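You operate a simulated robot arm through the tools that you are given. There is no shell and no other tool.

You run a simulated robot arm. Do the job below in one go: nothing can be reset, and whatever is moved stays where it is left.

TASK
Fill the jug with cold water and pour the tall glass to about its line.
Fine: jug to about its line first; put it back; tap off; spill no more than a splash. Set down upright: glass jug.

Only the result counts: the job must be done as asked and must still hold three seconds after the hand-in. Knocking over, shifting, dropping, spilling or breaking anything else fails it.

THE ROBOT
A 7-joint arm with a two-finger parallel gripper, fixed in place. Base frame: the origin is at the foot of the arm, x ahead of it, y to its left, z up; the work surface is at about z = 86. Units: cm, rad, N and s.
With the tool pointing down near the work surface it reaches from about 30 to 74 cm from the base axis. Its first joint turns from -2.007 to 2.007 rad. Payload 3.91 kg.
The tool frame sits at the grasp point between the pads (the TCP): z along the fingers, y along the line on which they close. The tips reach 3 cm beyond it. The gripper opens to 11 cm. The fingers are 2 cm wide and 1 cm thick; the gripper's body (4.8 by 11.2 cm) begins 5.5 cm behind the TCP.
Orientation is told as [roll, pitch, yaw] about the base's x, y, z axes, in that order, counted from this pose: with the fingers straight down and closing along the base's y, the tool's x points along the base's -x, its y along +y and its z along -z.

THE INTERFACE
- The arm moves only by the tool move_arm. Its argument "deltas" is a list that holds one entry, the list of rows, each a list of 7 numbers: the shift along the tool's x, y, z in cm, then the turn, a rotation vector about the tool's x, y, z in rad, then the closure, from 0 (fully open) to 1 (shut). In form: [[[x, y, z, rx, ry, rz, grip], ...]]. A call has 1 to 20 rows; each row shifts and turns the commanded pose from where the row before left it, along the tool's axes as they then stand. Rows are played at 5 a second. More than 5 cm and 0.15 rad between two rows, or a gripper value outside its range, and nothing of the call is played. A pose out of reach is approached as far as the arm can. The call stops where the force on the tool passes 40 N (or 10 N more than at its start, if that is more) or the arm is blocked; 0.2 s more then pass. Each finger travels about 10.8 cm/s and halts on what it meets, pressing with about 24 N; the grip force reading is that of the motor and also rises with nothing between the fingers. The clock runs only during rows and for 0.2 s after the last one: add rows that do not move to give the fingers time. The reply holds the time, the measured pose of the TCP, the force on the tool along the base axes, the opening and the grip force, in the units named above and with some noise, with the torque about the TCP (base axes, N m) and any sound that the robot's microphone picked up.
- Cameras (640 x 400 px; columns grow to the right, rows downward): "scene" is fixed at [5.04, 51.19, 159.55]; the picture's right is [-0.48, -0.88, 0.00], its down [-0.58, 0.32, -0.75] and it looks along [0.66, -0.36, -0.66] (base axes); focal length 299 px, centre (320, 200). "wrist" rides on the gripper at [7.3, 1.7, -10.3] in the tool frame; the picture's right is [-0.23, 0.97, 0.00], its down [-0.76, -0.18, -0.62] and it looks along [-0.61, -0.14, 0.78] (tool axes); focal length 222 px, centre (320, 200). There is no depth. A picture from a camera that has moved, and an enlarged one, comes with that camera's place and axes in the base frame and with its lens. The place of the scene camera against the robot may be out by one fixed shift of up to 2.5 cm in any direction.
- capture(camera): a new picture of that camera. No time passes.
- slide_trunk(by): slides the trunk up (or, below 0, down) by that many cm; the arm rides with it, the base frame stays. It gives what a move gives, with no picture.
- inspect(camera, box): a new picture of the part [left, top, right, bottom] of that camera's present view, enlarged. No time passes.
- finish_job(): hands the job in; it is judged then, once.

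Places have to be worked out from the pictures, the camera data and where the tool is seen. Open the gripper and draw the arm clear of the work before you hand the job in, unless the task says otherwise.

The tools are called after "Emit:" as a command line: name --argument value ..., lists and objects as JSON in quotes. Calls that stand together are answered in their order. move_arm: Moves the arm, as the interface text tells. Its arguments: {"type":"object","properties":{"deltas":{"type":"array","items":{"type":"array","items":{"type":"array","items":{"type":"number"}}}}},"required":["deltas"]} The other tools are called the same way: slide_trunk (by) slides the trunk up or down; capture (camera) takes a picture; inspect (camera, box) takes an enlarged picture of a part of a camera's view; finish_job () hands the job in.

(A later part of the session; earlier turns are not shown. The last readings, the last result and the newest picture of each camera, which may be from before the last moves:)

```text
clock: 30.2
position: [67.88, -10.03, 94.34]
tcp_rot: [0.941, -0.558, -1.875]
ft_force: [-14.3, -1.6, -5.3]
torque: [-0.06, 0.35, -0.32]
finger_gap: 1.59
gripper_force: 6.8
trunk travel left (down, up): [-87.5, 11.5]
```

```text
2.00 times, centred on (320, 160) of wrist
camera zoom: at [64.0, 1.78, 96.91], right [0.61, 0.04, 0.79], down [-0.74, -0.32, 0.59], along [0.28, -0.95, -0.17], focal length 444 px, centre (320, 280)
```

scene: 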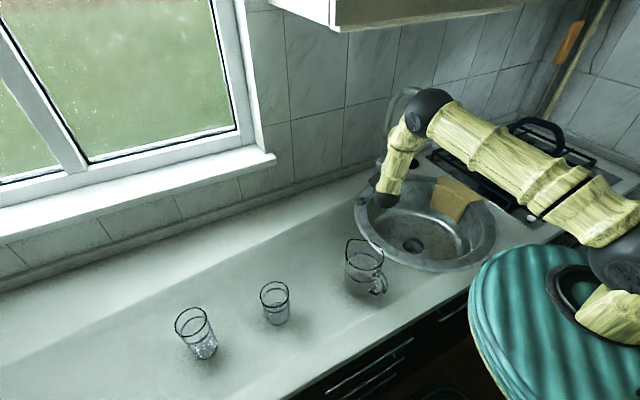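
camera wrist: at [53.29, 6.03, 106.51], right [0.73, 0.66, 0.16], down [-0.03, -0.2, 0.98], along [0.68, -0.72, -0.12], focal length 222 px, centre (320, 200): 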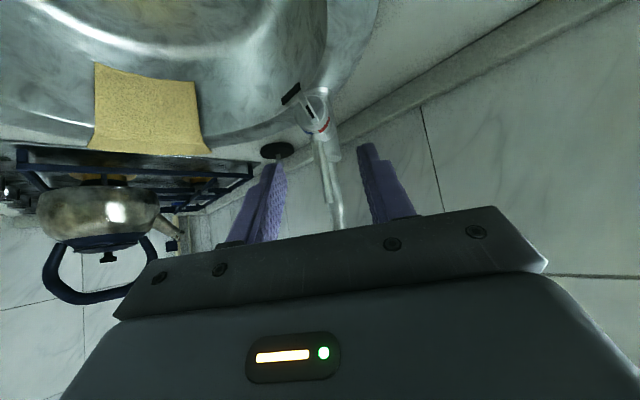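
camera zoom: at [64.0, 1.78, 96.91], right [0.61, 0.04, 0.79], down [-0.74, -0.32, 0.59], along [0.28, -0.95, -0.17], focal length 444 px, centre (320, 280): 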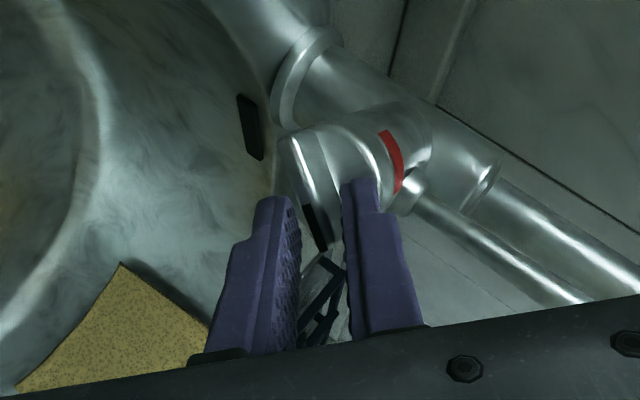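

Force and torque climb while the fin lags the fingers, so it's at its stop. I back out, restore the wrist and check the mark once more.

Emit:
move_arm --deltas '[[[0, 0, 0, 0, 0, -0.1, 0.8], [0, 0, -0.5, 0, 0, -0.05, 0.75], [0, 0, -2.0, 0, 0, 0, 0.75], [0, 0, -3.0, 0, 0, 0, 0.7], [0, 0, -2.0, 0, 0, 0, 0.7], [0, 0, 0, 0, 0, -0.15, 0.7], [0, 0, 0, 0, 0, -0.15, 0.7], [0, 0, 0, 0, 0, -0.15, 0.7], [0, 0, 0, 0, 0, -0.15, 0.7], [0, 0, 0, 0, 0, 0, 0.7]]]'

Emit:
inspect --camera "wrist" --box '[220, 20, 420, 220]'

Emit:
inspect --camera "scene" --box '[340, 120, 460, 270]'

```text
clock: 32.4
position: [62.96, -6.03, 98.0]
tcp_rot: [0.269, -1.026, -0.984]
ft_force: [-0.2, 0.4, 0.9]
torque: [0.03, 0.02, 0.01]
finger_gap: 3.31
gripper_force: 0.0
trunk travel left (down, up): [-87.5, 11.5]
```

```text
2.00 times, centred on (320, 120) of wrist
camera zoom: at [55.11, 3.92, 97.3], right [0.72, 0.61, 0.33], down [-0.32, -0.12, 0.94], along [0.61, -0.79, 0.11], focal length 444 px, centre (320, 360)
```

zoom: 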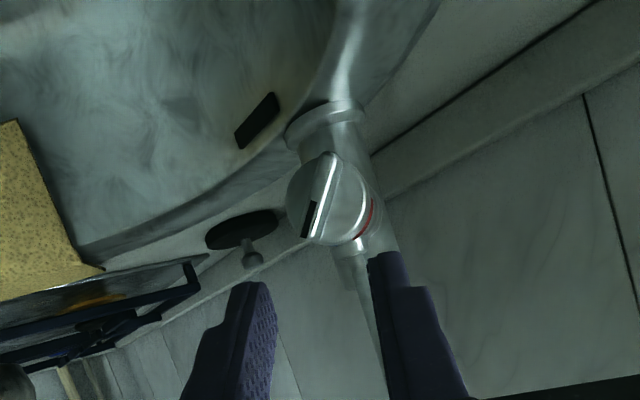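

```text
2.67 times, centred on (400, 195) of scene
camera zoom: at [5.04, 51.19, 159.55], right [-0.48, -0.88, 0.0], down [-0.58, 0.32, -0.75], along [0.66, -0.36, -0.66], focal length 797 px, centre (107, 213)
```

zoom: 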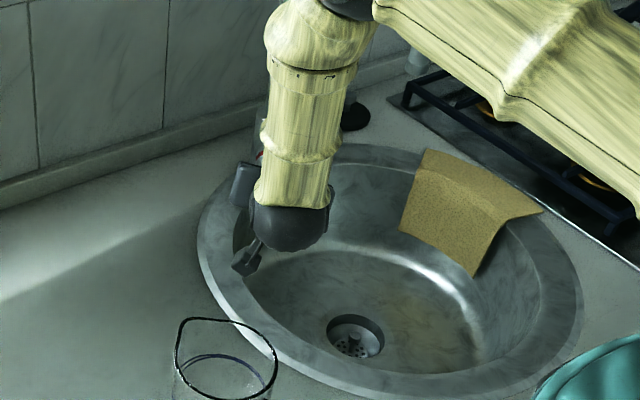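

The mark is at the blue-side stop (about 35°), so cold is set. I restore the 45° tilt for operating the lever again.

Emit:
move_arm --deltas '[[[0, 0, 0, 0, 0, -0.15, 0.55], [0, 0, 0, 0, 0.131, 0, 0.55], [0, 0, 0, 0, 0.131, 0, 0.55], [0, 0, 0, 0, 0, 0, 0.55], [0, 0, 0, 0, 0, 0, 0.55]]]'

```text
clock: 33.6
position: [62.91, -5.95, 98.02]
tcp_rot: [0.014, -0.786, -0.687]
ft_force: [0.6, -0.2, 0.0]
torque: [0.0, -0.01, -0.01]
finger_gap: 4.97
gripper_force: 0.0
trunk travel left (down, up): [-87.5, 11.5]
```

I raise and advance to straddle the pin again.

Emit:
move_arm --deltas '[[[-2.33, 0, -2.33, 0, 0, 0, 0.55], [-2.31, 0.12, 2.31, 0, 0, 0, 0.55], [-2.31, 0.12, 2.31, 0, 0, 0, 0.55], [-2.31, 0.12, 2.31, 0, 0, 0, 0.55], [-2.31, 0.12, 2.31, 0, 0, 0, 0.55], [0, 0, 0, 0, 0, 0, 0.55], [0, 0, 0, 0, 0, 0, 0.55]]]'

Emit:
inspect --camera "wrist" --box '[200, 40, 440, 240]'

```text
clock: 35.2
position: [73.45, -13.65, 101.39]
tcp_rot: [0.015, -0.786, -0.687]
ft_force: [-0.2, 0.4, 0.3]
torque: [-0.04, -0.03, -0.01]
finger_gap: 4.96
gripper_force: 0.1
trunk travel left (down, up): [-87.5, 11.5]
```

```text
2.00 times, centred on (320, 140) of wrist
camera zoom: at [64.87, -4.64, 103.63], right [0.73, 0.66, 0.17], down [-0.04, -0.21, 0.98], along [0.68, -0.73, -0.12], focal length 444 px, centre (320, 320)
```

zoom: 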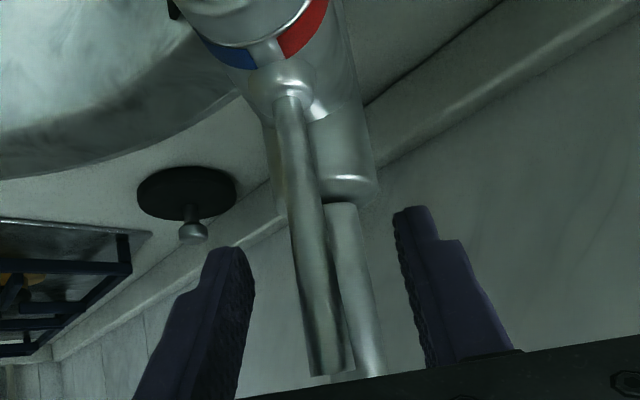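

Pin is centred again. I grip it and pull by the same amount as before to open the flow.

Emit:
move_arm --deltas '[[[0, 0, 0, 0, 0, 0, 0.9], [0, 0, 0, 0, 0, 0, 0.95], [0, 0, 0, 0, 0, 0, 0.95], [0.2, 0, -0.2, 0, 0, 0, 0.95], [0.2, 0, -0.2, 0, 0, 0, 0.95], [0.2, 0, -0.2, 0, 0, 0, 0.95], [0.25, 0, -0.25, 0, 0, 0, 0.95], [0, 0, 0, 0, 0, 0, 0.95]]]'

Emit:
inspect --camera "scene" --box '[370, 130, 470, 270]'

```text
clock: 37.0
position: [72.75, -13.16, 101.37]
tcp_rot: [0.017, -0.788, -0.689]
ft_force: [10.9, -10.2, 1.0]
torque: [-0.94, -0.9, -0.04]
finger_gap: 1.06
gripper_force: 45.6
trunk travel left (down, up): [-87.5, 11.5]
```

```text
2.86 times, centred on (420, 200) of scene
camera zoom: at [5.04, 51.19, 159.55], right [-0.48, -0.88, 0.0], down [-0.58, 0.32, -0.75], along [0.66, -0.36, -0.66], focal length 854 px, centre (34, 200)
```

zoom: 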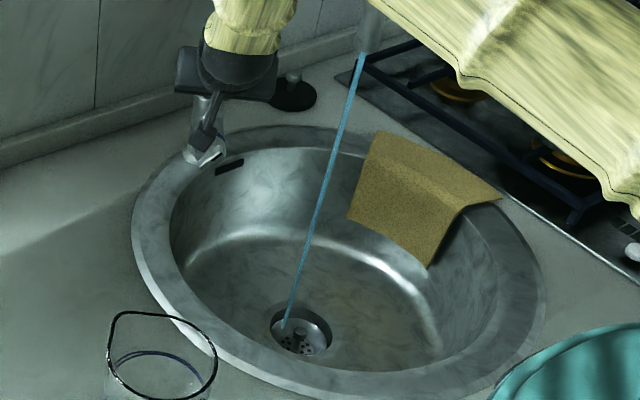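

Cold water is running at the same rate. I release the lever and retreat, checking that the flow holds.

Emit:
move_arm --deltas '[[[0, 0, 0, 0, 0, 0, 0.6], [0, 0, 0, 0, 0, 0, 0.6], [2, 0, -2, 0, 0, 0, 0.6], [2, 0, -2, 0, 0, 0, 0.5], [2, 0, -2, 0, 0, 0, 0.2], [0, 0, -4, 0, 0, 0, 0], [0, 0, -4, 0, 0, 0, 0], [0, 0, 0, 0, 0, 0, 0]]]'

Emit:
capture --camera "scene"

```text
clock: 38.8
position: [61.62, -4.12, 107.11]
tcp_rot: [0.014, -0.785, -0.69]
ft_force: [0.0, -0.3, -0.1]
torque: [-0.02, 0.03, -0.01]
finger_gap: 11.0
gripper_force: 0.0
trunk travel left (down, up): [-87.5, 11.5]
```

```text
taken
```

scene: 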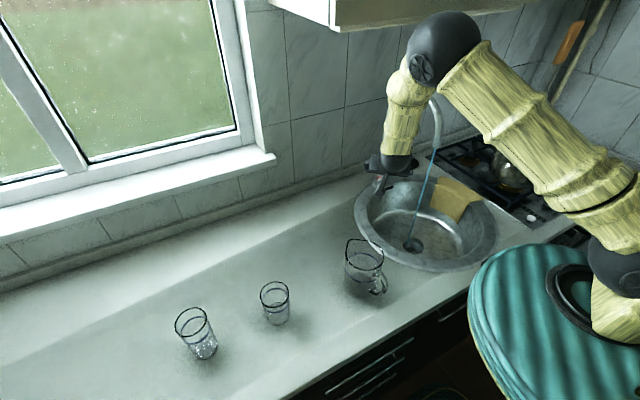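

Flow holds steady. I now rotate back to yaw 0 and move above the jug with the 45° tilt.

Emit:
move_arm --deltas '[[[0, 0, 0, -0.0976, 0, -0.0976, 0], [0, 0, 0, -0.0976, 0, -0.0976, 0], [0, 0, 0, -0.0976, 0, -0.0976, 0], [0, 0, 0, -0.0976, 0, -0.0976, 0], [0, 0, 0, -0.0976, 0, -0.0976, 0], [1.76, 3.01, -2.36, 0, 0, 0, 0], [1.76, 3.01, -2.36, 0, 0, 0, 0], [1.76, 3.01, -2.36, 0, 0, 0, 0], [1.76, 3.01, -2.36, 0, 0, 0, 0], [1.76, 3.01, -2.36, 0, 0, 0, 0], [1.76, 3.01, -2.36, 0, 0, 0, 0], [1.76, 3.01, -2.36, 0, 0, 0, 0], [0, 0, 0, 0, 0, 0, 0], [0, 0, 0, 0, 0, 0, 0]]]'

Emit:
capture --camera "wrist"

```text
clock: 41.8
position: [42.33, 17.65, 109.71]
tcp_rot: [0.007, -0.793, 0.004]
ft_force: [-0.6, 0.6, 0.3]
torque: [-0.04, -0.03, -0.03]
finger_gap: 11.0
gripper_force: 0.0
out of reach, approached as far as the arm can: row 11, 12
trunk travel left (down, up): [-87.5, 11.5]
```

```text
taken
camera wrist: at [29.89, 19.16, 111.89], right [0.15, 0.97, 0.17], down [0.09, -0.18, 0.98], along [0.98, -0.13, -0.12], focal length 222 px, centre (320, 200)
```

wrist: 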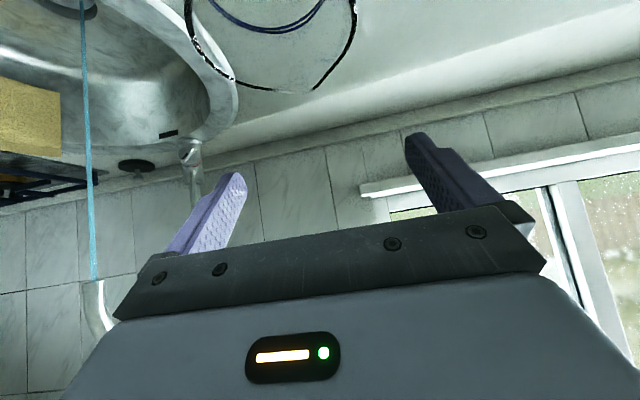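

I'm right at the reach limit with this tilt. I test whether the limit eases lower down by stepping down a few cm, still above the rim.

Emit:
move_arm --deltas '[[[2.05, -0.33, 1.27, 0, 0, 0, 0], [2.05, -0.32, 1.27, 0, 0, 0, 0], [0, 0, 0, 0, 0, 0, 0], [0, 0, 0, 0, 0, 0, 0]]]'

Emit:
capture --camera "wrist"

```text
clock: 42.8
position: [41.24, 17.04, 104.93]
tcp_rot: [0.008, -0.792, 0.006]
ft_force: [0.0, 0.0, -0.6]
torque: [0.0, 0.02, 0.01]
finger_gap: 11.03
gripper_force: 0.0
trunk travel left (down, up): [-87.5, 11.5]
```

```text
taken
camera wrist: at [28.84, 18.48, 107.12], right [0.15, 0.97, 0.17], down [0.09, -0.18, 0.98], along [0.98, -0.13, -0.12], focal length 222 px, centre (320, 200)
```

wrist: 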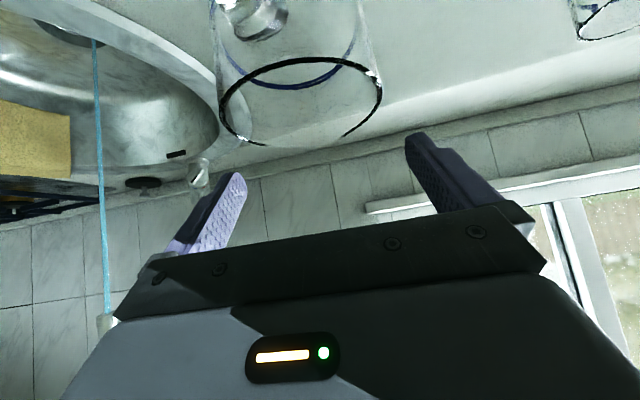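

Reachable here. I zoom on the jug for alignment and handle clearance.

Emit:
inspect --camera "wrist" --box '[180, 0, 420, 150]'

Emit:
inspect --camera "scene" --box '[320, 200, 440, 310]'

```text
2.67 times, centred on (300, 75) of wrist
camera zoom: at [28.84, 18.48, 107.12], right [0.15, 0.97, 0.17], down [0.09, -0.18, 0.98], along [0.98, -0.13, -0.12], focal length 592 px, centre (373, 533)
```

zoom: 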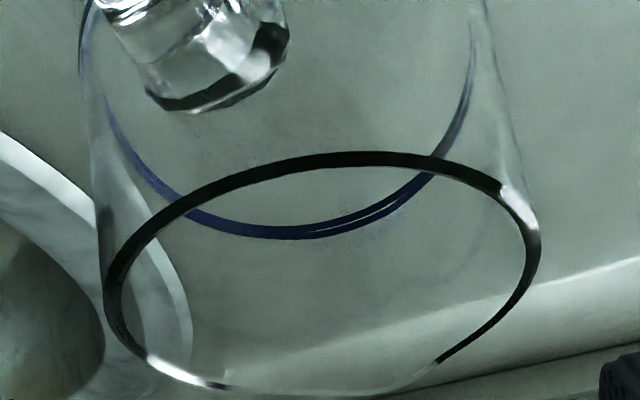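

```text
3.64 times, centred on (380, 255) of scene
camera zoom: at [5.04, 51.19, 159.55], right [-0.48, -0.88, 0.0], down [-0.58, 0.32, -0.75], along [0.66, -0.36, -0.66], focal length 1086 px, centre (102, 0)
```

zoom: 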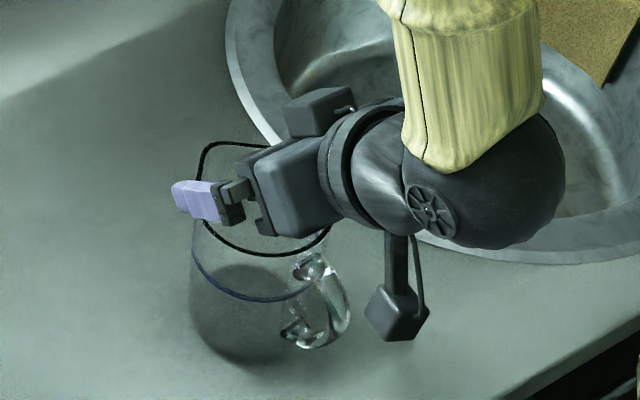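

The jug centre is about (40.8,17.0) with the rim near z=100.3, and I'm centred on it in y. I descend with open fingers on either side of the jug.

Emit:
move_arm --deltas '[[[1.25, 0, 1.25, 0, 0, 0, 0], [1.25, 0, 1.25, 0, 0, 0, 0], [1.25, 0, 1.25, 0, 0, 0, 0], [1.1, 0, 1.1, 0, 0, 0, 0], [0, 0, 0, 0, 0, 0, 0], [0, 0, 0, 0, 0, 0, 0]]]'

Emit:
capture --camera "wrist"

Emit:
inspect --camera "scene" --box '[320, 200, 440, 310]'

```text
clock: 44.2
position: [41.22, 17.03, 98.18]
tcp_rot: [0.009, -0.793, 0.005]
ft_force: [0.0, -0.1, 0.8]
torque: [0.02, 0.0, 0.01]
finger_gap: 10.97
gripper_force: 0.0
trunk travel left (down, up): [-87.5, 11.5]
```

```text
taken
camera wrist: at [28.82, 18.49, 100.29], right [0.15, 0.97, 0.17], down [0.09, -0.18, 0.98], along [0.98, -0.13, -0.12], focal length 222 px, centre (320, 200)
```

wrist: 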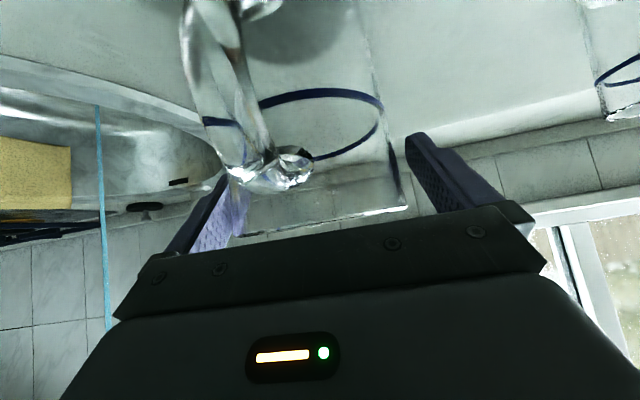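

```text
3.64 times, centred on (380, 255) of scene
camera zoom: at [5.04, 51.19, 159.55], right [-0.48, -0.88, 0.0], down [-0.58, 0.32, -0.75], along [0.66, -0.36, -0.66], focal length 1086 px, centre (102, 0)
```

zoom: 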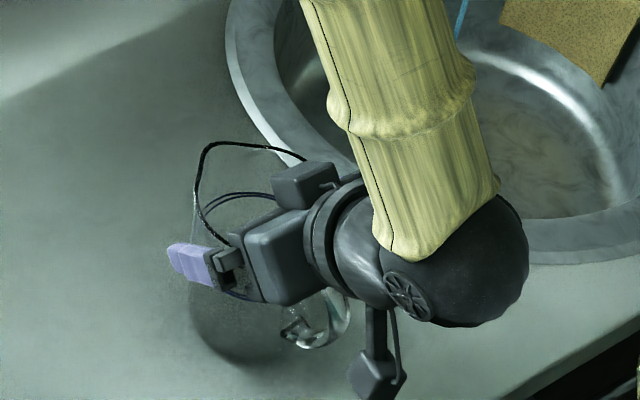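

Rim is at z≈100 and the handle top at about 98.5, so the hand is clear of it. I lower half a cm and close on the jug.

Emit:
move_arm --deltas '[[[0.3, 0, 0.35, 0, 0, 0, 0], [0, 0, 0, 0, 0, 0, 0.2], [0, 0, 0, 0, 0, 0, 0.4], [0, 0, 0, 0, 0, 0, 0.6], [0, 0, 0, 0, 0, 0, 0.6], [0, 0, 0, 0, 0, 0, 0.6]]]'

Emit:
capture --camera "wrist"

```text
clock: 45.6
position: [41.27, 17.05, 97.72]
tcp_rot: [0.011, -0.793, 0.004]
ft_force: [2.6, -0.7, 5.4]
torque: [-0.18, -0.11, 0.06]
finger_gap: 9.81
gripper_force: 24.1
trunk travel left (down, up): [-87.5, 11.5]
```

```text
taken
camera wrist: at [28.89, 18.49, 99.87], right [0.15, 0.97, 0.17], down [0.09, -0.18, 0.98], along [0.98, -0.13, -0.12], focal length 222 px, centre (320, 200)
```

wrist: 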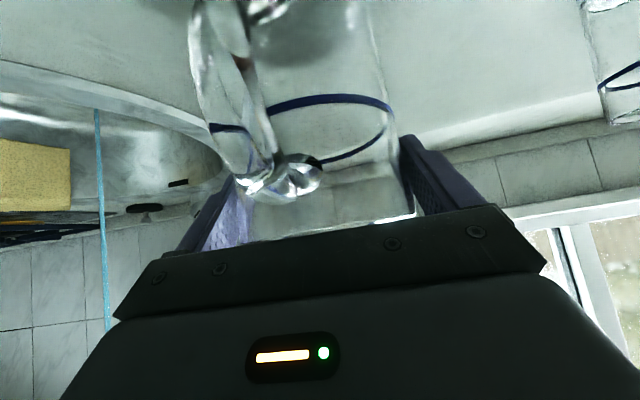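

Gripped with 24 N at a 9.8 cm gap. I lift 3 cm and read the weight.

Emit:
move_arm --deltas '[[[-0.71, 0, -0.7, 0, 0, 0, 0.6], [-1.42, 0, -1.4, 0, 0, 0, 0.6], [0, 0, 0, 0, 0, 0, 0.6], [0, 0, 0, 0, 0, 0, 0.6]]]'

Emit:
capture --camera "wrist"

Emit:
inspect --camera "scene" --box '[320, 190, 440, 300]'

```text
clock: 46.6
position: [41.17, 16.99, 100.81]
tcp_rot: [0.01, -0.793, 0.005]
ft_force: [-0.1, 0.0, -4.8]
torque: [0.02, 0.02, 0.01]
finger_gap: 9.83
gripper_force: 23.8
trunk travel left (down, up): [-87.5, 11.5]
```

```text
taken
camera wrist: at [28.78, 18.5, 102.88], right [0.15, 0.97, 0.17], down [0.09, -0.18, 0.98], along [0.98, -0.13, -0.12], focal length 222 px, centre (320, 200)
```

wrist: 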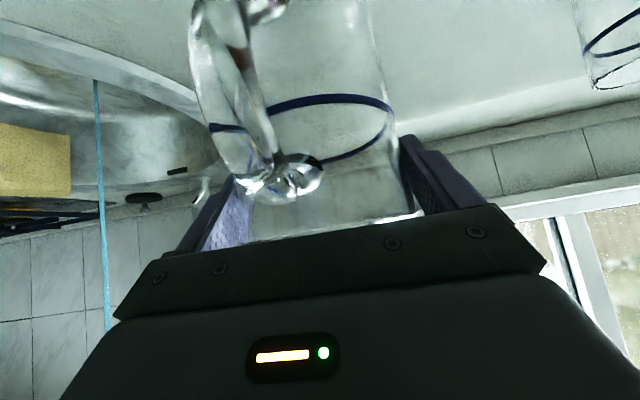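

```text
3.64 times, centred on (380, 245) of scene
camera zoom: at [5.04, 51.19, 159.55], right [-0.48, -0.88, 0.0], down [-0.58, 0.32, -0.75], along [0.66, -0.36, -0.66], focal length 1086 px, centre (102, 36)
```

zoom: 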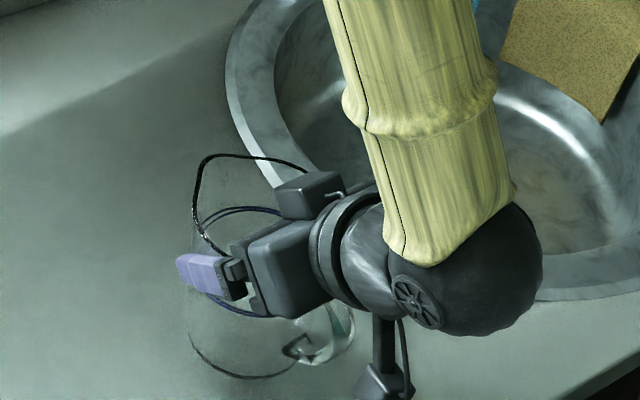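

The empty jug weighs about 4.8 N and stays upright. I carry it over the sink, stopping short of the stream.

Emit:
move_arm --deltas '[[[-0.49, -2.0, 0.19, 0, 0, 0, 0.6], [-0.49, -3.5, 0.19, 0, 0, 0, 0.6], [-0.49, -4.0, 0.19, 0, 0, 0, 0.6], [-0.49, -4.0, 0.19, 0, 0, 0, 0.6], [-0.49, -4.0, 0.19, 0, 0, 0, 0.6], [-0.49, -4.0, 0.19, 0, 0, 0, 0.6], [-0.49, -4.0, 0.19, 0, 0, 0, 0.6], [-0.49, -4.0, 0.19, 0, 0, 0, 0.6], [-0.49, -4.0, 0.19, 0, 0, 0, 0.6], [-0.49, -3.0, 0.19, 0, 0, 0, 0.6], [0, 0, 0, 0, 0, 0, 0.6], [0, 0, 0, 0, 0, 0, 0.6]]]'

Emit:
capture --camera "wrist"

Emit:
capture --camera "scene"

```text
clock: 49.2
position: [48.02, -19.02, 101.66]
tcp_rot: [0.01, -0.793, 0.007]
ft_force: [0.4, 0.6, -5.5]
torque: [0.01, 0.05, 0.02]
finger_gap: 9.84
gripper_force: 24.1
out of reach, approached as far as the arm can: row 2, 3, 4
trunk travel left (down, up): [-87.5, 11.5]
```

```text
taken
camera wrist: at [35.61, -17.53, 103.8], right [0.15, 0.97, 0.17], down [0.09, -0.18, 0.98], along [0.98, -0.13, -0.12], focal length 222 px, centre (320, 200)
```

wrist: 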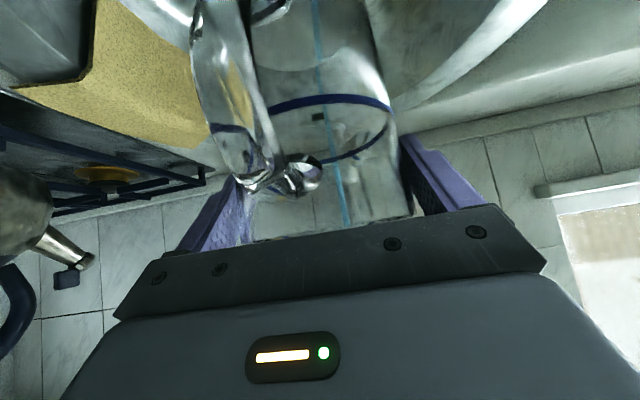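

```text
taken
```

scene: 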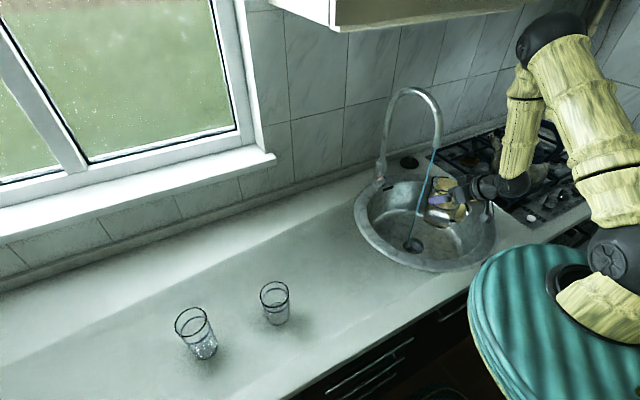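

The stream refines to about (57.1,-18.4). I slide the jug forward quickly so the stream falls just ahead of its axis, then check the fill rate.

Emit:
move_arm --deltas '[[[-3.0, 0.3, 2.85, 0, 0, 0, 0.6], [-3.0, 0.3, 2.85, 0, 0, 0, 0.6], [0, 0, 0, 0, 0, 0, 0.6], [0, 0, 0, 0, 0, 0, 0.6], [0, 0, 0, 0, 0, 0, 0.6]]]'

Emit:
capture --camera "wrist"

Emit:
inspect --camera "scene" --box '[370, 130, 510, 270]'

```text
clock: 50.4
position: [56.3, -18.13, 101.84]
tcp_rot: [0.009, -0.792, 0.005]
ft_force: [0.0, 1.1, -5.6]
torque: [0.03, 0.01, 0.01]
finger_gap: 9.84
gripper_force: 24.7
trunk travel left (down, up): [-87.5, 11.5]
```

```text
taken
camera wrist: at [43.88, -16.74, 104.1], right [0.15, 0.97, 0.17], down [0.09, -0.18, 0.98], along [0.98, -0.13, -0.12], focal length 222 px, centre (320, 200)
```

wrist: 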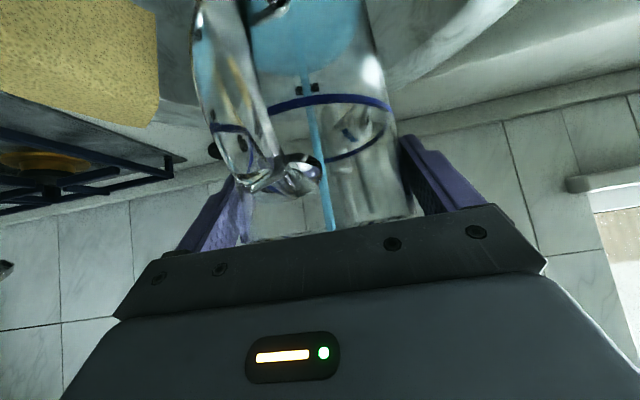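

```text
2.86 times, centred on (440, 200) of scene
camera zoom: at [5.04, 51.19, 159.55], right [-0.48, -0.88, 0.0], down [-0.58, 0.32, -0.75], along [0.66, -0.36, -0.66], focal length 854 px, centre (-23, 200)
```

zoom: 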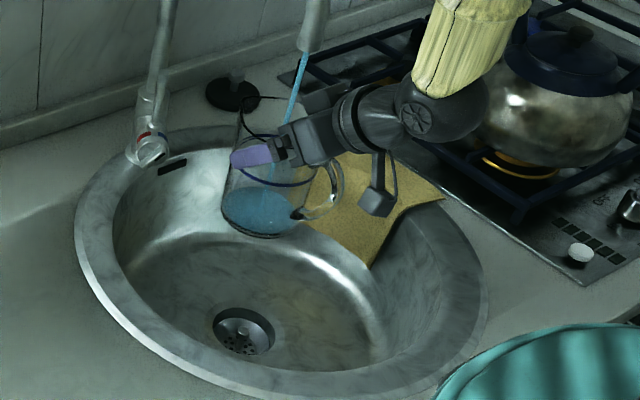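

The stream lands cleanly inside the jug and water is rising. I hold for about 1 s more and compare levels.

Emit:
move_arm --deltas '[[[0, 0, 0, 0, 0, 0, 0.6], [0, 0, 0, 0, 0, 0, 0.6], [0, 0, 0, 0, 0, 0, 0.6], [0, 0, 0, 0, 0, 0, 0.6]]]'

Emit:
inspect --camera "wrist" --box '[180, 0, 420, 240]'

Emit:
inspect --camera "scene" --box '[400, 150, 480, 220]'

```text
clock: 51.4
position: [56.18, -18.25, 101.98]
tcp_rot: [0.012, -0.792, 0.005]
ft_force: [0.6, 0.4, -5.2]
torque: [0.0, 0.02, -0.01]
finger_gap: 9.85
gripper_force: 24.2
trunk travel left (down, up): [-87.5, 11.5]
```

```text
1.67 times, centred on (300, 120) of wrist
camera zoom: at [43.87, -16.78, 104.09], right [0.15, 0.97, 0.17], down [0.09, -0.18, 0.98], along [0.98, -0.13, -0.12], focal length 370 px, centre (353, 333)
```

zoom: 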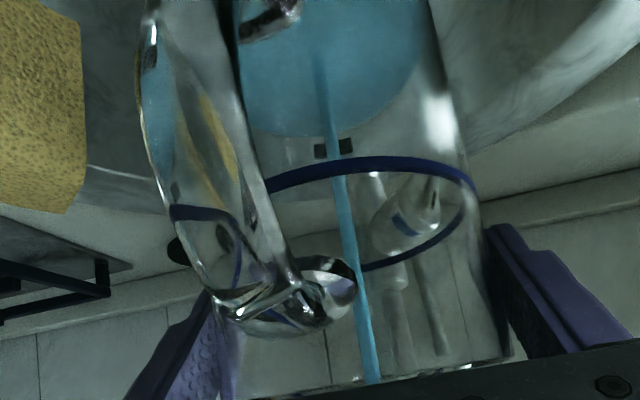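

```text
5.71 times, centred on (440, 185) of scene
camera zoom: at [5.04, 51.19, 159.55], right [-0.48, -0.88, 0.0], down [-0.58, 0.32, -0.75], along [0.66, -0.36, -0.66], focal length 1707 px, centre (-366, 286)
```

zoom: 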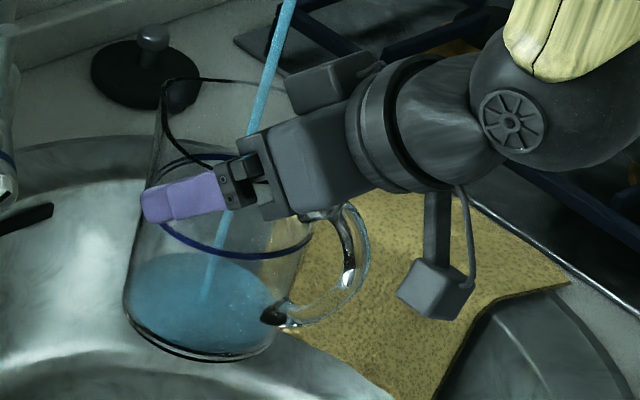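

Level is rising roughly 0.65 cm/s, with about 6–7 cm to go to the line. I hold for 4 s and re-measure.

Emit:
move_arm --deltas '[[[0, 0, 0, 0, 0, 0, 0.6], [0, 0, 0, 0, 0, 0, 0.6], [0, 0, 0, 0, 0, 0, 0.6], [0, 0, 0, 0, 0, 0, 0.6], [0, 0, 0, 0, 0, 0, 0.6], [0, 0, 0, 0, 0, 0, 0.6], [0, 0, 0, 0, 0, 0, 0.6], [0, 0, 0, 0, 0, 0, 0.6], [0, 0, 0, 0, 0, 0, 0.6], [0, 0, 0, 0, 0, 0, 0.6], [0, 0, 0, 0, 0, 0, 0.6], [0, 0, 0, 0, 0, 0, 0.6], [0, 0, 0, 0, 0, 0, 0.6], [0, 0, 0, 0, 0, 0, 0.6], [0, 0, 0, 0, 0, 0, 0.6], [0, 0, 0, 0, 0, 0, 0.6], [0, 0, 0, 0, 0, 0, 0.6], [0, 0, 0, 0, 0, 0, 0.6], [0, 0, 0, 0, 0, 0, 0.6]]]'

Emit:
inspect --camera "wrist" --box '[180, 0, 420, 240]'

Emit:
inspect --camera "scene" --box '[400, 150, 480, 220]'

```text
clock: 55.4
position: [56.24, -18.16, 101.97]
tcp_rot: [0.011, -0.793, 0.005]
ft_force: [0.1, 0.0, -7.0]
torque: [0.01, 0.07, 0.0]
finger_gap: 9.82
gripper_force: 24.4
trunk travel left (down, up): [-87.5, 11.5]
```

```text
1.67 times, centred on (300, 120) of wrist
camera zoom: at [43.89, -16.77, 104.09], right [0.15, 0.97, 0.17], down [0.09, -0.18, 0.98], along [0.98, -0.13, -0.12], focal length 370 px, centre (353, 333)
```

zoom: 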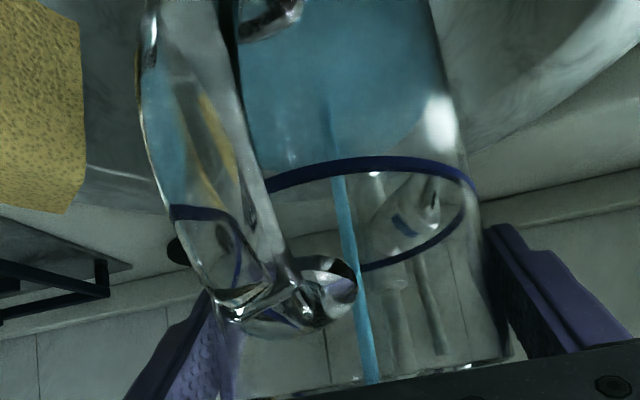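

```text
5.71 times, centred on (440, 185) of scene
camera zoom: at [5.04, 51.19, 159.55], right [-0.48, -0.88, 0.0], down [-0.58, 0.32, -0.75], along [0.66, -0.36, -0.66], focal length 1707 px, centre (-366, 286)
```

zoom: 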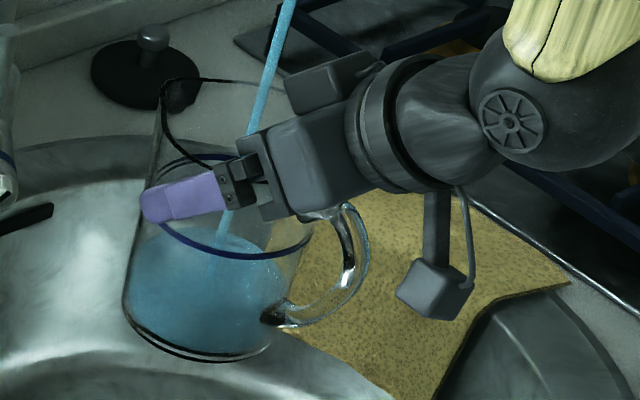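

Level climbs about 0.45 cm/s and about 4.9 cm remains. I hold another 8 s in two calls.

Emit:
move_arm --deltas '[[[0, 0, 0, 0, 0, 0, 0.6], [0, 0, 0, 0, 0, 0, 0.6], [0, 0, 0, 0, 0, 0, 0.6], [0, 0, 0, 0, 0, 0, 0.6], [0, 0, 0, 0, 0, 0, 0.6], [0, 0, 0, 0, 0, 0, 0.6], [0, 0, 0, 0, 0, 0, 0.6], [0, 0, 0, 0, 0, 0, 0.6], [0, 0, 0, 0, 0, 0, 0.6], [0, 0, 0, 0, 0, 0, 0.6], [0, 0, 0, 0, 0, 0, 0.6], [0, 0, 0, 0, 0, 0, 0.6], [0, 0, 0, 0, 0, 0, 0.6], [0, 0, 0, 0, 0, 0, 0.6], [0, 0, 0, 0, 0, 0, 0.6], [0, 0, 0, 0, 0, 0, 0.6], [0, 0, 0, 0, 0, 0, 0.6], [0, 0, 0, 0, 0, 0, 0.6], [0, 0, 0, 0, 0, 0, 0.6]]]'

Emit:
inspect --camera "wrist" --box '[180, 0, 420, 240]'

Emit:
inspect --camera "scene" --box '[400, 150, 480, 220]'

```text
clock: 59.4
position: [56.23, -18.23, 102.0]
tcp_rot: [0.012, -0.793, 0.005]
ft_force: [-1.2, 0.0, -7.5]
torque: [-0.05, 0.01, -0.01]
finger_gap: 9.84
gripper_force: 24.0
trunk travel left (down, up): [-87.5, 11.5]
```

```text
1.67 times, centred on (300, 120) of wrist
camera zoom: at [43.88, -16.77, 104.08], right [0.15, 0.97, 0.17], down [0.09, -0.18, 0.98], along [0.98, -0.13, -0.12], focal length 370 px, centre (353, 333)
```

zoom: 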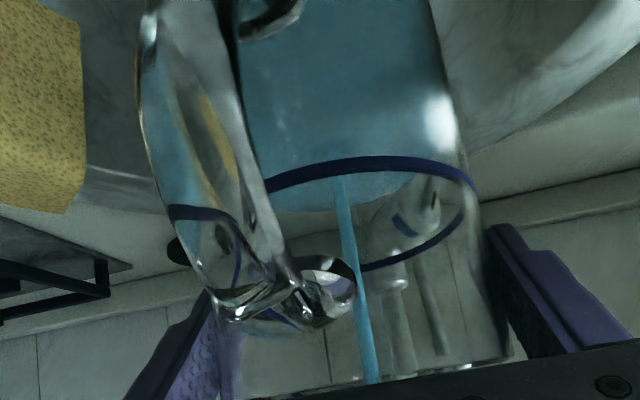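

```text
5.71 times, centred on (440, 185) of scene
camera zoom: at [5.04, 51.19, 159.55], right [-0.48, -0.88, 0.0], down [-0.58, 0.32, -0.75], along [0.66, -0.36, -0.66], focal length 1707 px, centre (-366, 286)
```

zoom: 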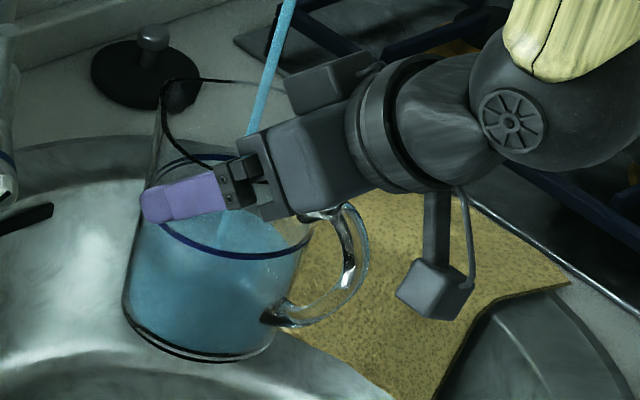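

About 3 cm remain to the line. I hold another 4 s.

Emit:
move_arm --deltas '[[[0, 0, 0, 0, 0, 0, 0.6], [0, 0, 0, 0, 0, 0, 0.6], [0, 0, 0, 0, 0, 0, 0.6], [0, 0, 0, 0, 0, 0, 0.6], [0, 0, 0, 0, 0, 0, 0.6], [0, 0, 0, 0, 0, 0, 0.6], [0, 0, 0, 0, 0, 0, 0.6], [0, 0, 0, 0, 0, 0, 0.6], [0, 0, 0, 0, 0, 0, 0.6], [0, 0, 0, 0, 0, 0, 0.6], [0, 0, 0, 0, 0, 0, 0.6], [0, 0, 0, 0, 0, 0, 0.6], [0, 0, 0, 0, 0, 0, 0.6], [0, 0, 0, 0, 0, 0, 0.6], [0, 0, 0, 0, 0, 0, 0.6], [0, 0, 0, 0, 0, 0, 0.6], [0, 0, 0, 0, 0, 0, 0.6], [0, 0, 0, 0, 0, 0, 0.6], [0, 0, 0, 0, 0, 0, 0.6]]]'

Emit:
inspect --camera "wrist" --box '[180, 0, 420, 240]'

Emit:
inspect --camera "scene" --box '[400, 150, 480, 220]'

```text
clock: 63.4
position: [56.32, -18.22, 101.83]
tcp_rot: [0.009, -0.79, 0.006]
ft_force: [-0.2, -0.2, -9.6]
torque: [0.05, 0.04, 0.0]
finger_gap: 9.84
gripper_force: 23.9
trunk travel left (down, up): [-87.5, 11.5]
```

```text
1.67 times, centred on (300, 120) of wrist
camera zoom: at [43.89, -16.77, 104.08], right [0.15, 0.97, 0.17], down [0.09, -0.18, 0.98], along [0.98, -0.13, -0.12], focal length 370 px, centre (353, 333)
```

zoom: 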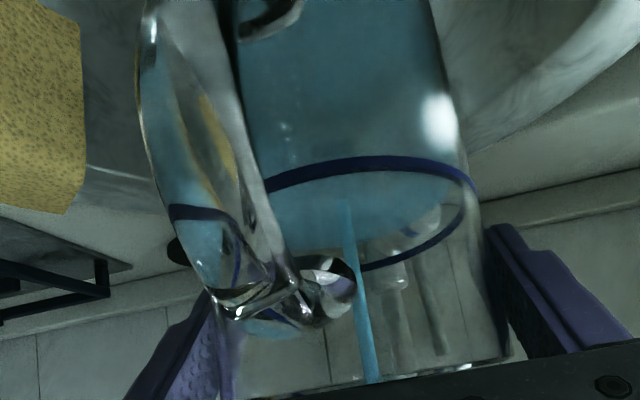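

```text
5.71 times, centred on (440, 185) of scene
camera zoom: at [5.04, 51.19, 159.55], right [-0.48, -0.88, 0.0], down [-0.58, 0.32, -0.75], along [0.66, -0.36, -0.66], focal length 1707 px, centre (-366, 286)
```

zoom: 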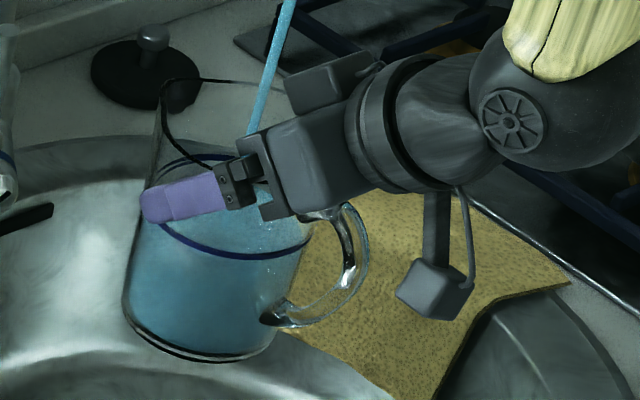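

Roughly 3.5 s remain to reach the line. I hold 2.8 s and check.

Emit:
move_arm --deltas '[[[0, 0, 0, 0, 0, 0, 0.6], [0, 0, 0, 0, 0, 0, 0.6], [0, 0, 0, 0, 0, 0, 0.6], [0, 0, 0, 0, 0, 0, 0.6], [0, 0, 0, 0, 0, 0, 0.6], [0, 0, 0, 0, 0, 0, 0.6], [0, 0, 0, 0, 0, 0, 0.6], [0, 0, 0, 0, 0, 0, 0.6], [0, 0, 0, 0, 0, 0, 0.6], [0, 0, 0, 0, 0, 0, 0.6], [0, 0, 0, 0, 0, 0, 0.6], [0, 0, 0, 0, 0, 0, 0.6], [0, 0, 0, 0, 0, 0, 0.6]]]'

Emit:
inspect --camera "wrist" --box '[240, 80, 400, 200]'

Emit:
inspect --camera "scene" --box '[410, 160, 460, 200]'

```text
clock: 66.2
position: [56.35, -18.31, 101.88]
tcp_rot: [0.011, -0.791, 0.006]
ft_force: [0.1, 0.4, -9.5]
torque: [-0.03, 0.07, -0.02]
finger_gap: 9.82
gripper_force: 23.6
trunk travel left (down, up): [-87.5, 11.5]
```

```text
3.33 times, centred on (320, 140) of wrist
camera zoom: at [43.9, -16.78, 104.07], right [0.15, 0.97, 0.17], down [0.09, -0.18, 0.98], along [0.98, -0.13, -0.12], focal length 740 px, centre (320, 400)
```

zoom: 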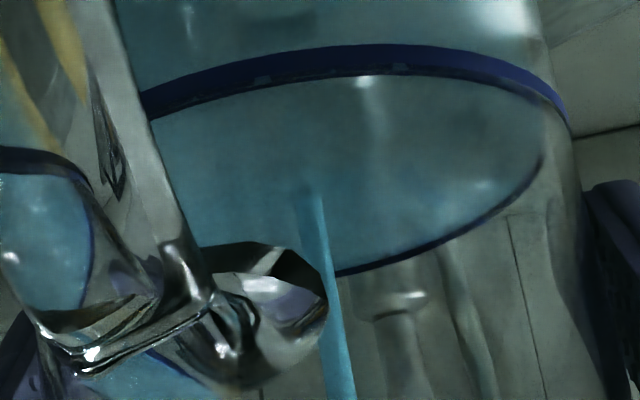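

```text
10.00 times, centred on (435, 180) of scene
camera zoom: at [5.04, 51.19, 159.55], right [-0.48, -0.88, 0.0], down [-0.58, 0.32, -0.75], along [0.66, -0.36, -0.66], focal length 2987 px, centre (-830, 400)
```

zoom: 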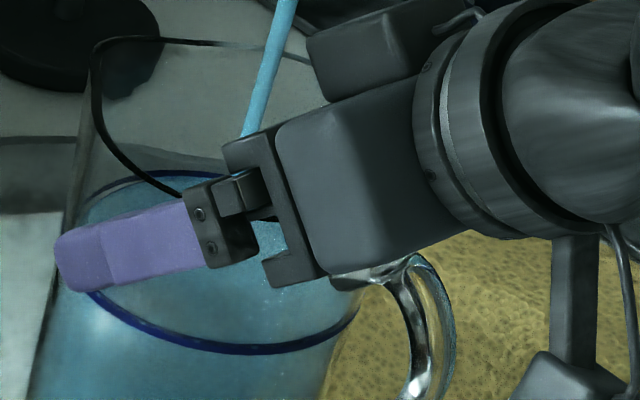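

The water surface now coincides with the line. I withdraw the jug from the stream toward the robot.

Emit:
move_arm --deltas '[[[1.4, 0, -1.43, 0, 0, 0, 0.6], [2.1, 0, -2.14, 0, 0, 0, 0.6], [1.75, 0, -1.78, 0, 0, 0, 0.6], [0.7, 0, -0.71, 0, 0, 0, 0.6], [0, 0, 0, 0, 0, 0, 0.6], [0, 0, 0, 0, 0, 0, 0.6]]]'

Emit:
capture --camera "wrist"

Emit:
inspect --camera "scene" --box '[390, 140, 510, 260]'

```text
clock: 67.6
position: [47.96, -18.38, 102.03]
tcp_rot: [0.012, -0.791, 0.003]
ft_force: [0.2, -0.9, -10.1]
torque: [0.0, 0.05, 0.0]
finger_gap: 9.84
gripper_force: 24.5
trunk travel left (down, up): [-87.5, 11.5]
```

```text
taken
camera wrist: at [35.41, -16.88, 104.15], right [0.15, 0.97, 0.17], down [0.09, -0.18, 0.98], along [0.98, -0.13, -0.12], focal length 222 px, centre (320, 200)
```

wrist: 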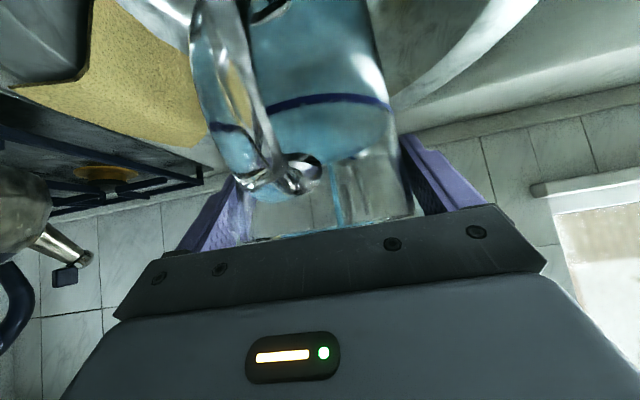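

```text
3.33 times, centred on (450, 200) of scene
camera zoom: at [5.04, 51.19, 159.55], right [-0.48, -0.88, 0.0], down [-0.58, 0.32, -0.75], along [0.66, -0.36, -0.66], focal length 996 px, centre (-113, 200)
```

zoom: 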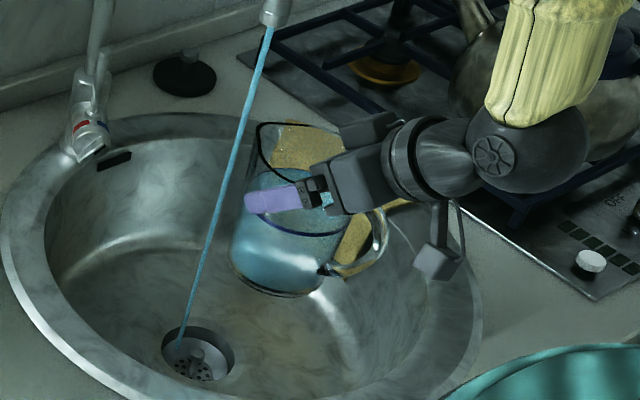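

I check the level precisely against the line.

Emit:
inspect --camera "wrist" --box '[240, 80, 400, 200]'

```text
3.33 times, centred on (320, 140) of wrist
camera zoom: at [35.41, -16.88, 104.15], right [0.15, 0.97, 0.17], down [0.09, -0.18, 0.98], along [0.98, -0.13, -0.12], focal length 740 px, centre (320, 400)
```

zoom: 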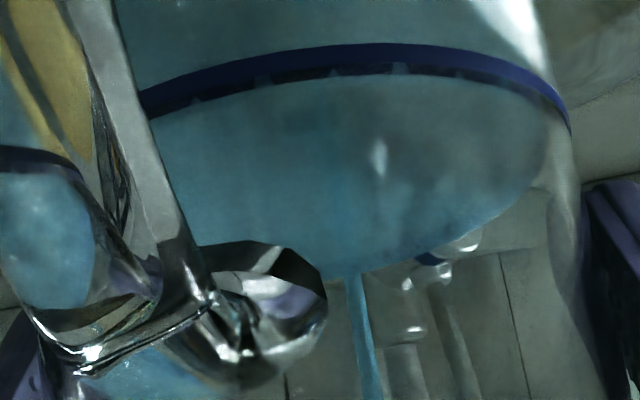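

Level is right at the line. I carry the jug upright, first raising it, then across toward the glasses, keeping clear of the stream and the inner reach limit.

Emit:
move_arm --deltas '[[[-1.2, 0, -1.18, 0, 0, 0, 0.6], [-2.3, 0, -2.26, 0, 0, 0, 0.6], [-2.3, 0, -2.26, 0, 0, 0, 0.6], [-2.3, 0, -2.26, 0, 0, 0, 0.6], [-1.2, 0, -1.18, 0, 0, 0, 0.6], [0, 2, 0, 0, 0, 0, 0.6], [0, 3.5, 0, 0, 0, 0, 0.6], [0, 3.5, 0, 0, 0, 0, 0.6], [0, 3.5, 0, 0, 0, 0, 0.6], [-0.5, 3.5, 0.5, 0, 0, 0, 0.6], [-0.5, 3.5, 0.5, 0, 0, 0, 0.6], [-0.5, 3.5, 0.5, 0, 0, 0, 0.6], [-0.5, 3.5, 0.5, 0, 0, 0, 0.6], [-0.5, 3.5, 0.5, 0, 0, 0, 0.6], [-0.5, 3.5, 0.5, 0, 0, 0, 0.6], [-0.5, 3.5, 0.5, 0, 0, 0, 0.6], [0, 3.5, 0, 0, 0, 0, 0.6], [0, 2, 0, 0, 0, 0, 0.6], [0, 0, 0, 0, 0, 0, 0.6], [0, 0, 0, 0, 0, 0, 0.6]]]'

Emit:
capture --camera "wrist"

Emit:
capture --camera "scene"

```text
clock: 71.8
position: [52.79, 24.07, 115.31]
tcp_rot: [0.009, -0.79, 0.006]
ft_force: [-0.2, 0.3, -10.2]
torque: [-0.05, 0.04, -0.01]
finger_gap: 9.81
gripper_force: 23.8
out of reach, approached as far as the arm can: row 9
trunk travel left (down, up): [-87.5, 11.5]
```

```text
taken
camera wrist: at [40.42, 25.53, 117.51], right [0.15, 0.97, 0.17], down [0.09, -0.18, 0.98], along [0.98, -0.13, -0.12], focal length 222 px, centre (320, 200)
```

wrist: 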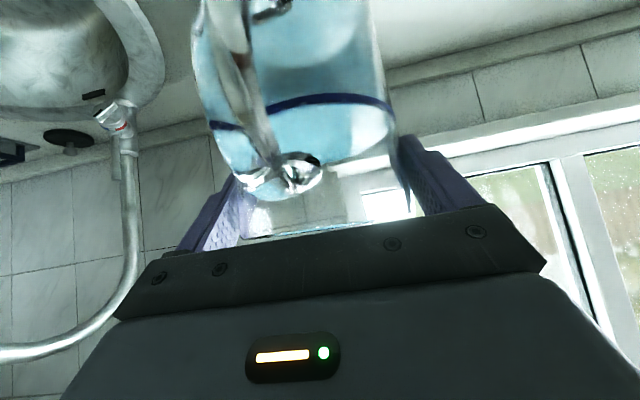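

```text
taken
```

scene: 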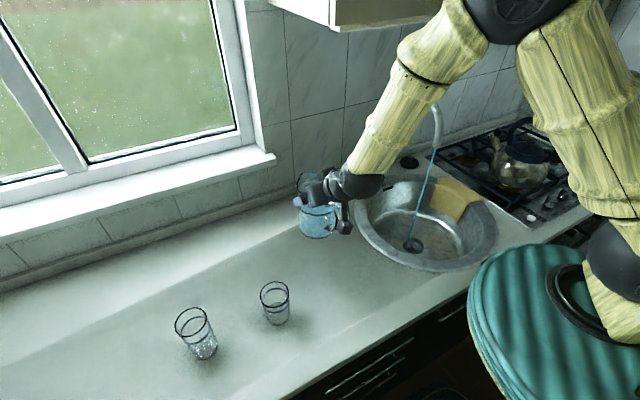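

I zoom in to check the water is calm and still in the jug.

Emit:
inspect --camera "wrist" --box '[180, 60, 420, 240]'

Emit:
inspect --camera "scene" --box '[280, 160, 390, 250]'

```text
2.22 times, centred on (300, 150) of wrist
camera zoom: at [40.42, 25.53, 117.51], right [0.15, 0.97, 0.17], down [0.09, -0.18, 0.98], along [0.98, -0.13, -0.12], focal length 494 px, centre (364, 311)
```

zoom: 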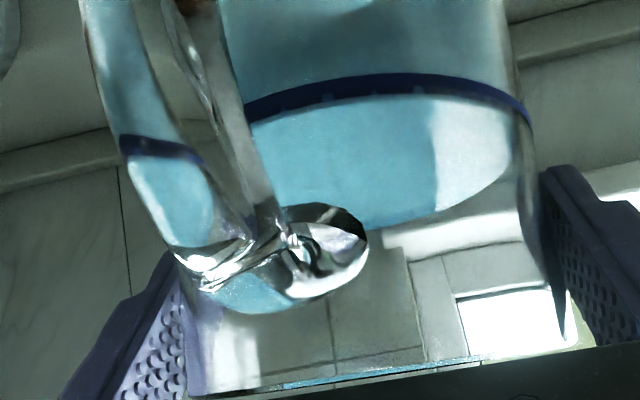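

```text
4.44 times, centred on (335, 205) of scene
camera zoom: at [5.04, 51.19, 159.55], right [-0.48, -0.88, 0.0], down [-0.58, 0.32, -0.75], along [0.66, -0.36, -0.66], focal length 1328 px, centre (253, 178)
```

zoom: 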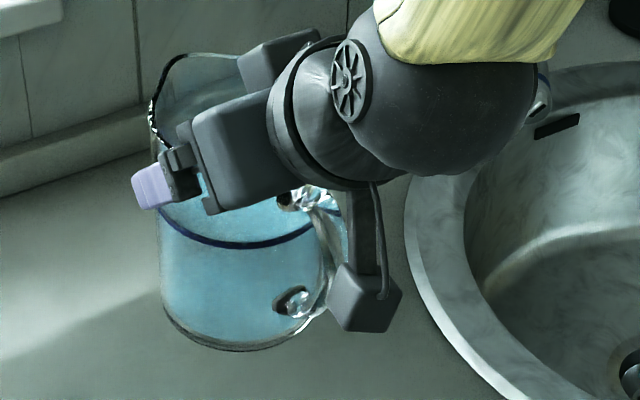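

Water is calm. I yaw the jug to point toward the tall glass, then move to a pre-pour spot short of it at safe height.

Emit:
move_arm --deltas '[[[0, 0, 0, -0.0934, 0, -0.092, 0.6], [0, 0, 0, -0.0934, 0, -0.092, 0.6], [0, 0, 0, -0.0934, 0, -0.092, 0.6], [0, 0, 0, -0.0934, 0, -0.092, 0.6], [0, 0, 0, -0.0934, 0, -0.092, 0.6], [0, 0, 0, -0.0934, 0, -0.092, 0.6], [0, 0, 0, -0.0934, 0, -0.092, 0.6], [-0.3, 2.0, 0.3, 0, 0, 0, 0.6], [-0.6, 3.6, 0.6, 0, 0, 0, 0.6], [-0.7, 3.8, 0.7, 0, 0, 0, 0.6], [-0.7, 3.8, 0.7, 0, 0, 0, 0.6], [-0.7, 3.8, 0.7, 0, 0, 0, 0.6], [-0.7, 3.8, 0.7, 0, 0, 0, 0.6], [-0.7, 3.6, 0.7, 0, 0, 0, 0.6], [-0.3, 2.0, 0.3, 0, 0, 0, 0.6], [0, 0, 0, 0, 0, 0, 0.6], [0, 0, 0, 0, 0, 0, 0.6]]]'

Emit:
capture --camera "wrist"

Emit:
capture --camera "scene"

```text
clock: 75.4
position: [35.58, 45.26, 115.42]
tcp_rot: [0.007, -0.796, 0.925]
ft_force: [-0.7, 0.8, -9.8]
torque: [-0.05, 0.02, -0.04]
finger_gap: 9.78
gripper_force: 24.2
trunk travel left (down, up): [-87.5, 11.5]
```

```text
taken
camera wrist: at [26.86, 36.15, 117.63], right [-0.68, 0.71, 0.17], down [0.2, -0.04, 0.98], along [0.7, 0.7, -0.11], focal length 222 px, centre (320, 200)
```

wrist: 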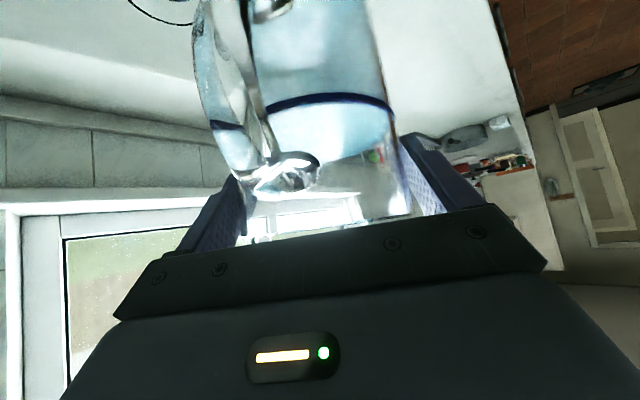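

```text
taken
```

scene: 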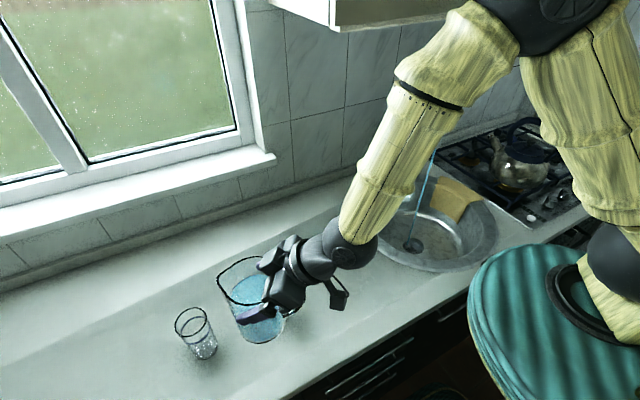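

The glass is outside the wrist view, so I use the scene camera, calibrating it against the jug whose place I know.

Emit:
inspect --camera "scene" --box '[160, 240, 320, 370]'

```text
3.08 times, centred on (240, 305) of scene
camera zoom: at [5.04, 51.19, 159.55], right [-0.48, -0.88, 0.0], down [-0.58, 0.32, -0.75], along [0.66, -0.36, -0.66], focal length 919 px, centre (566, -123)
```

zoom: 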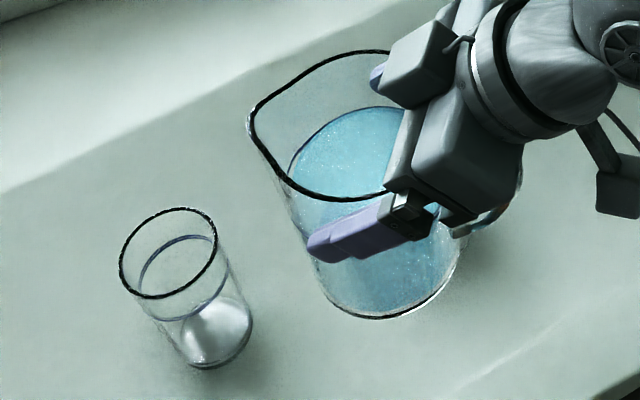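

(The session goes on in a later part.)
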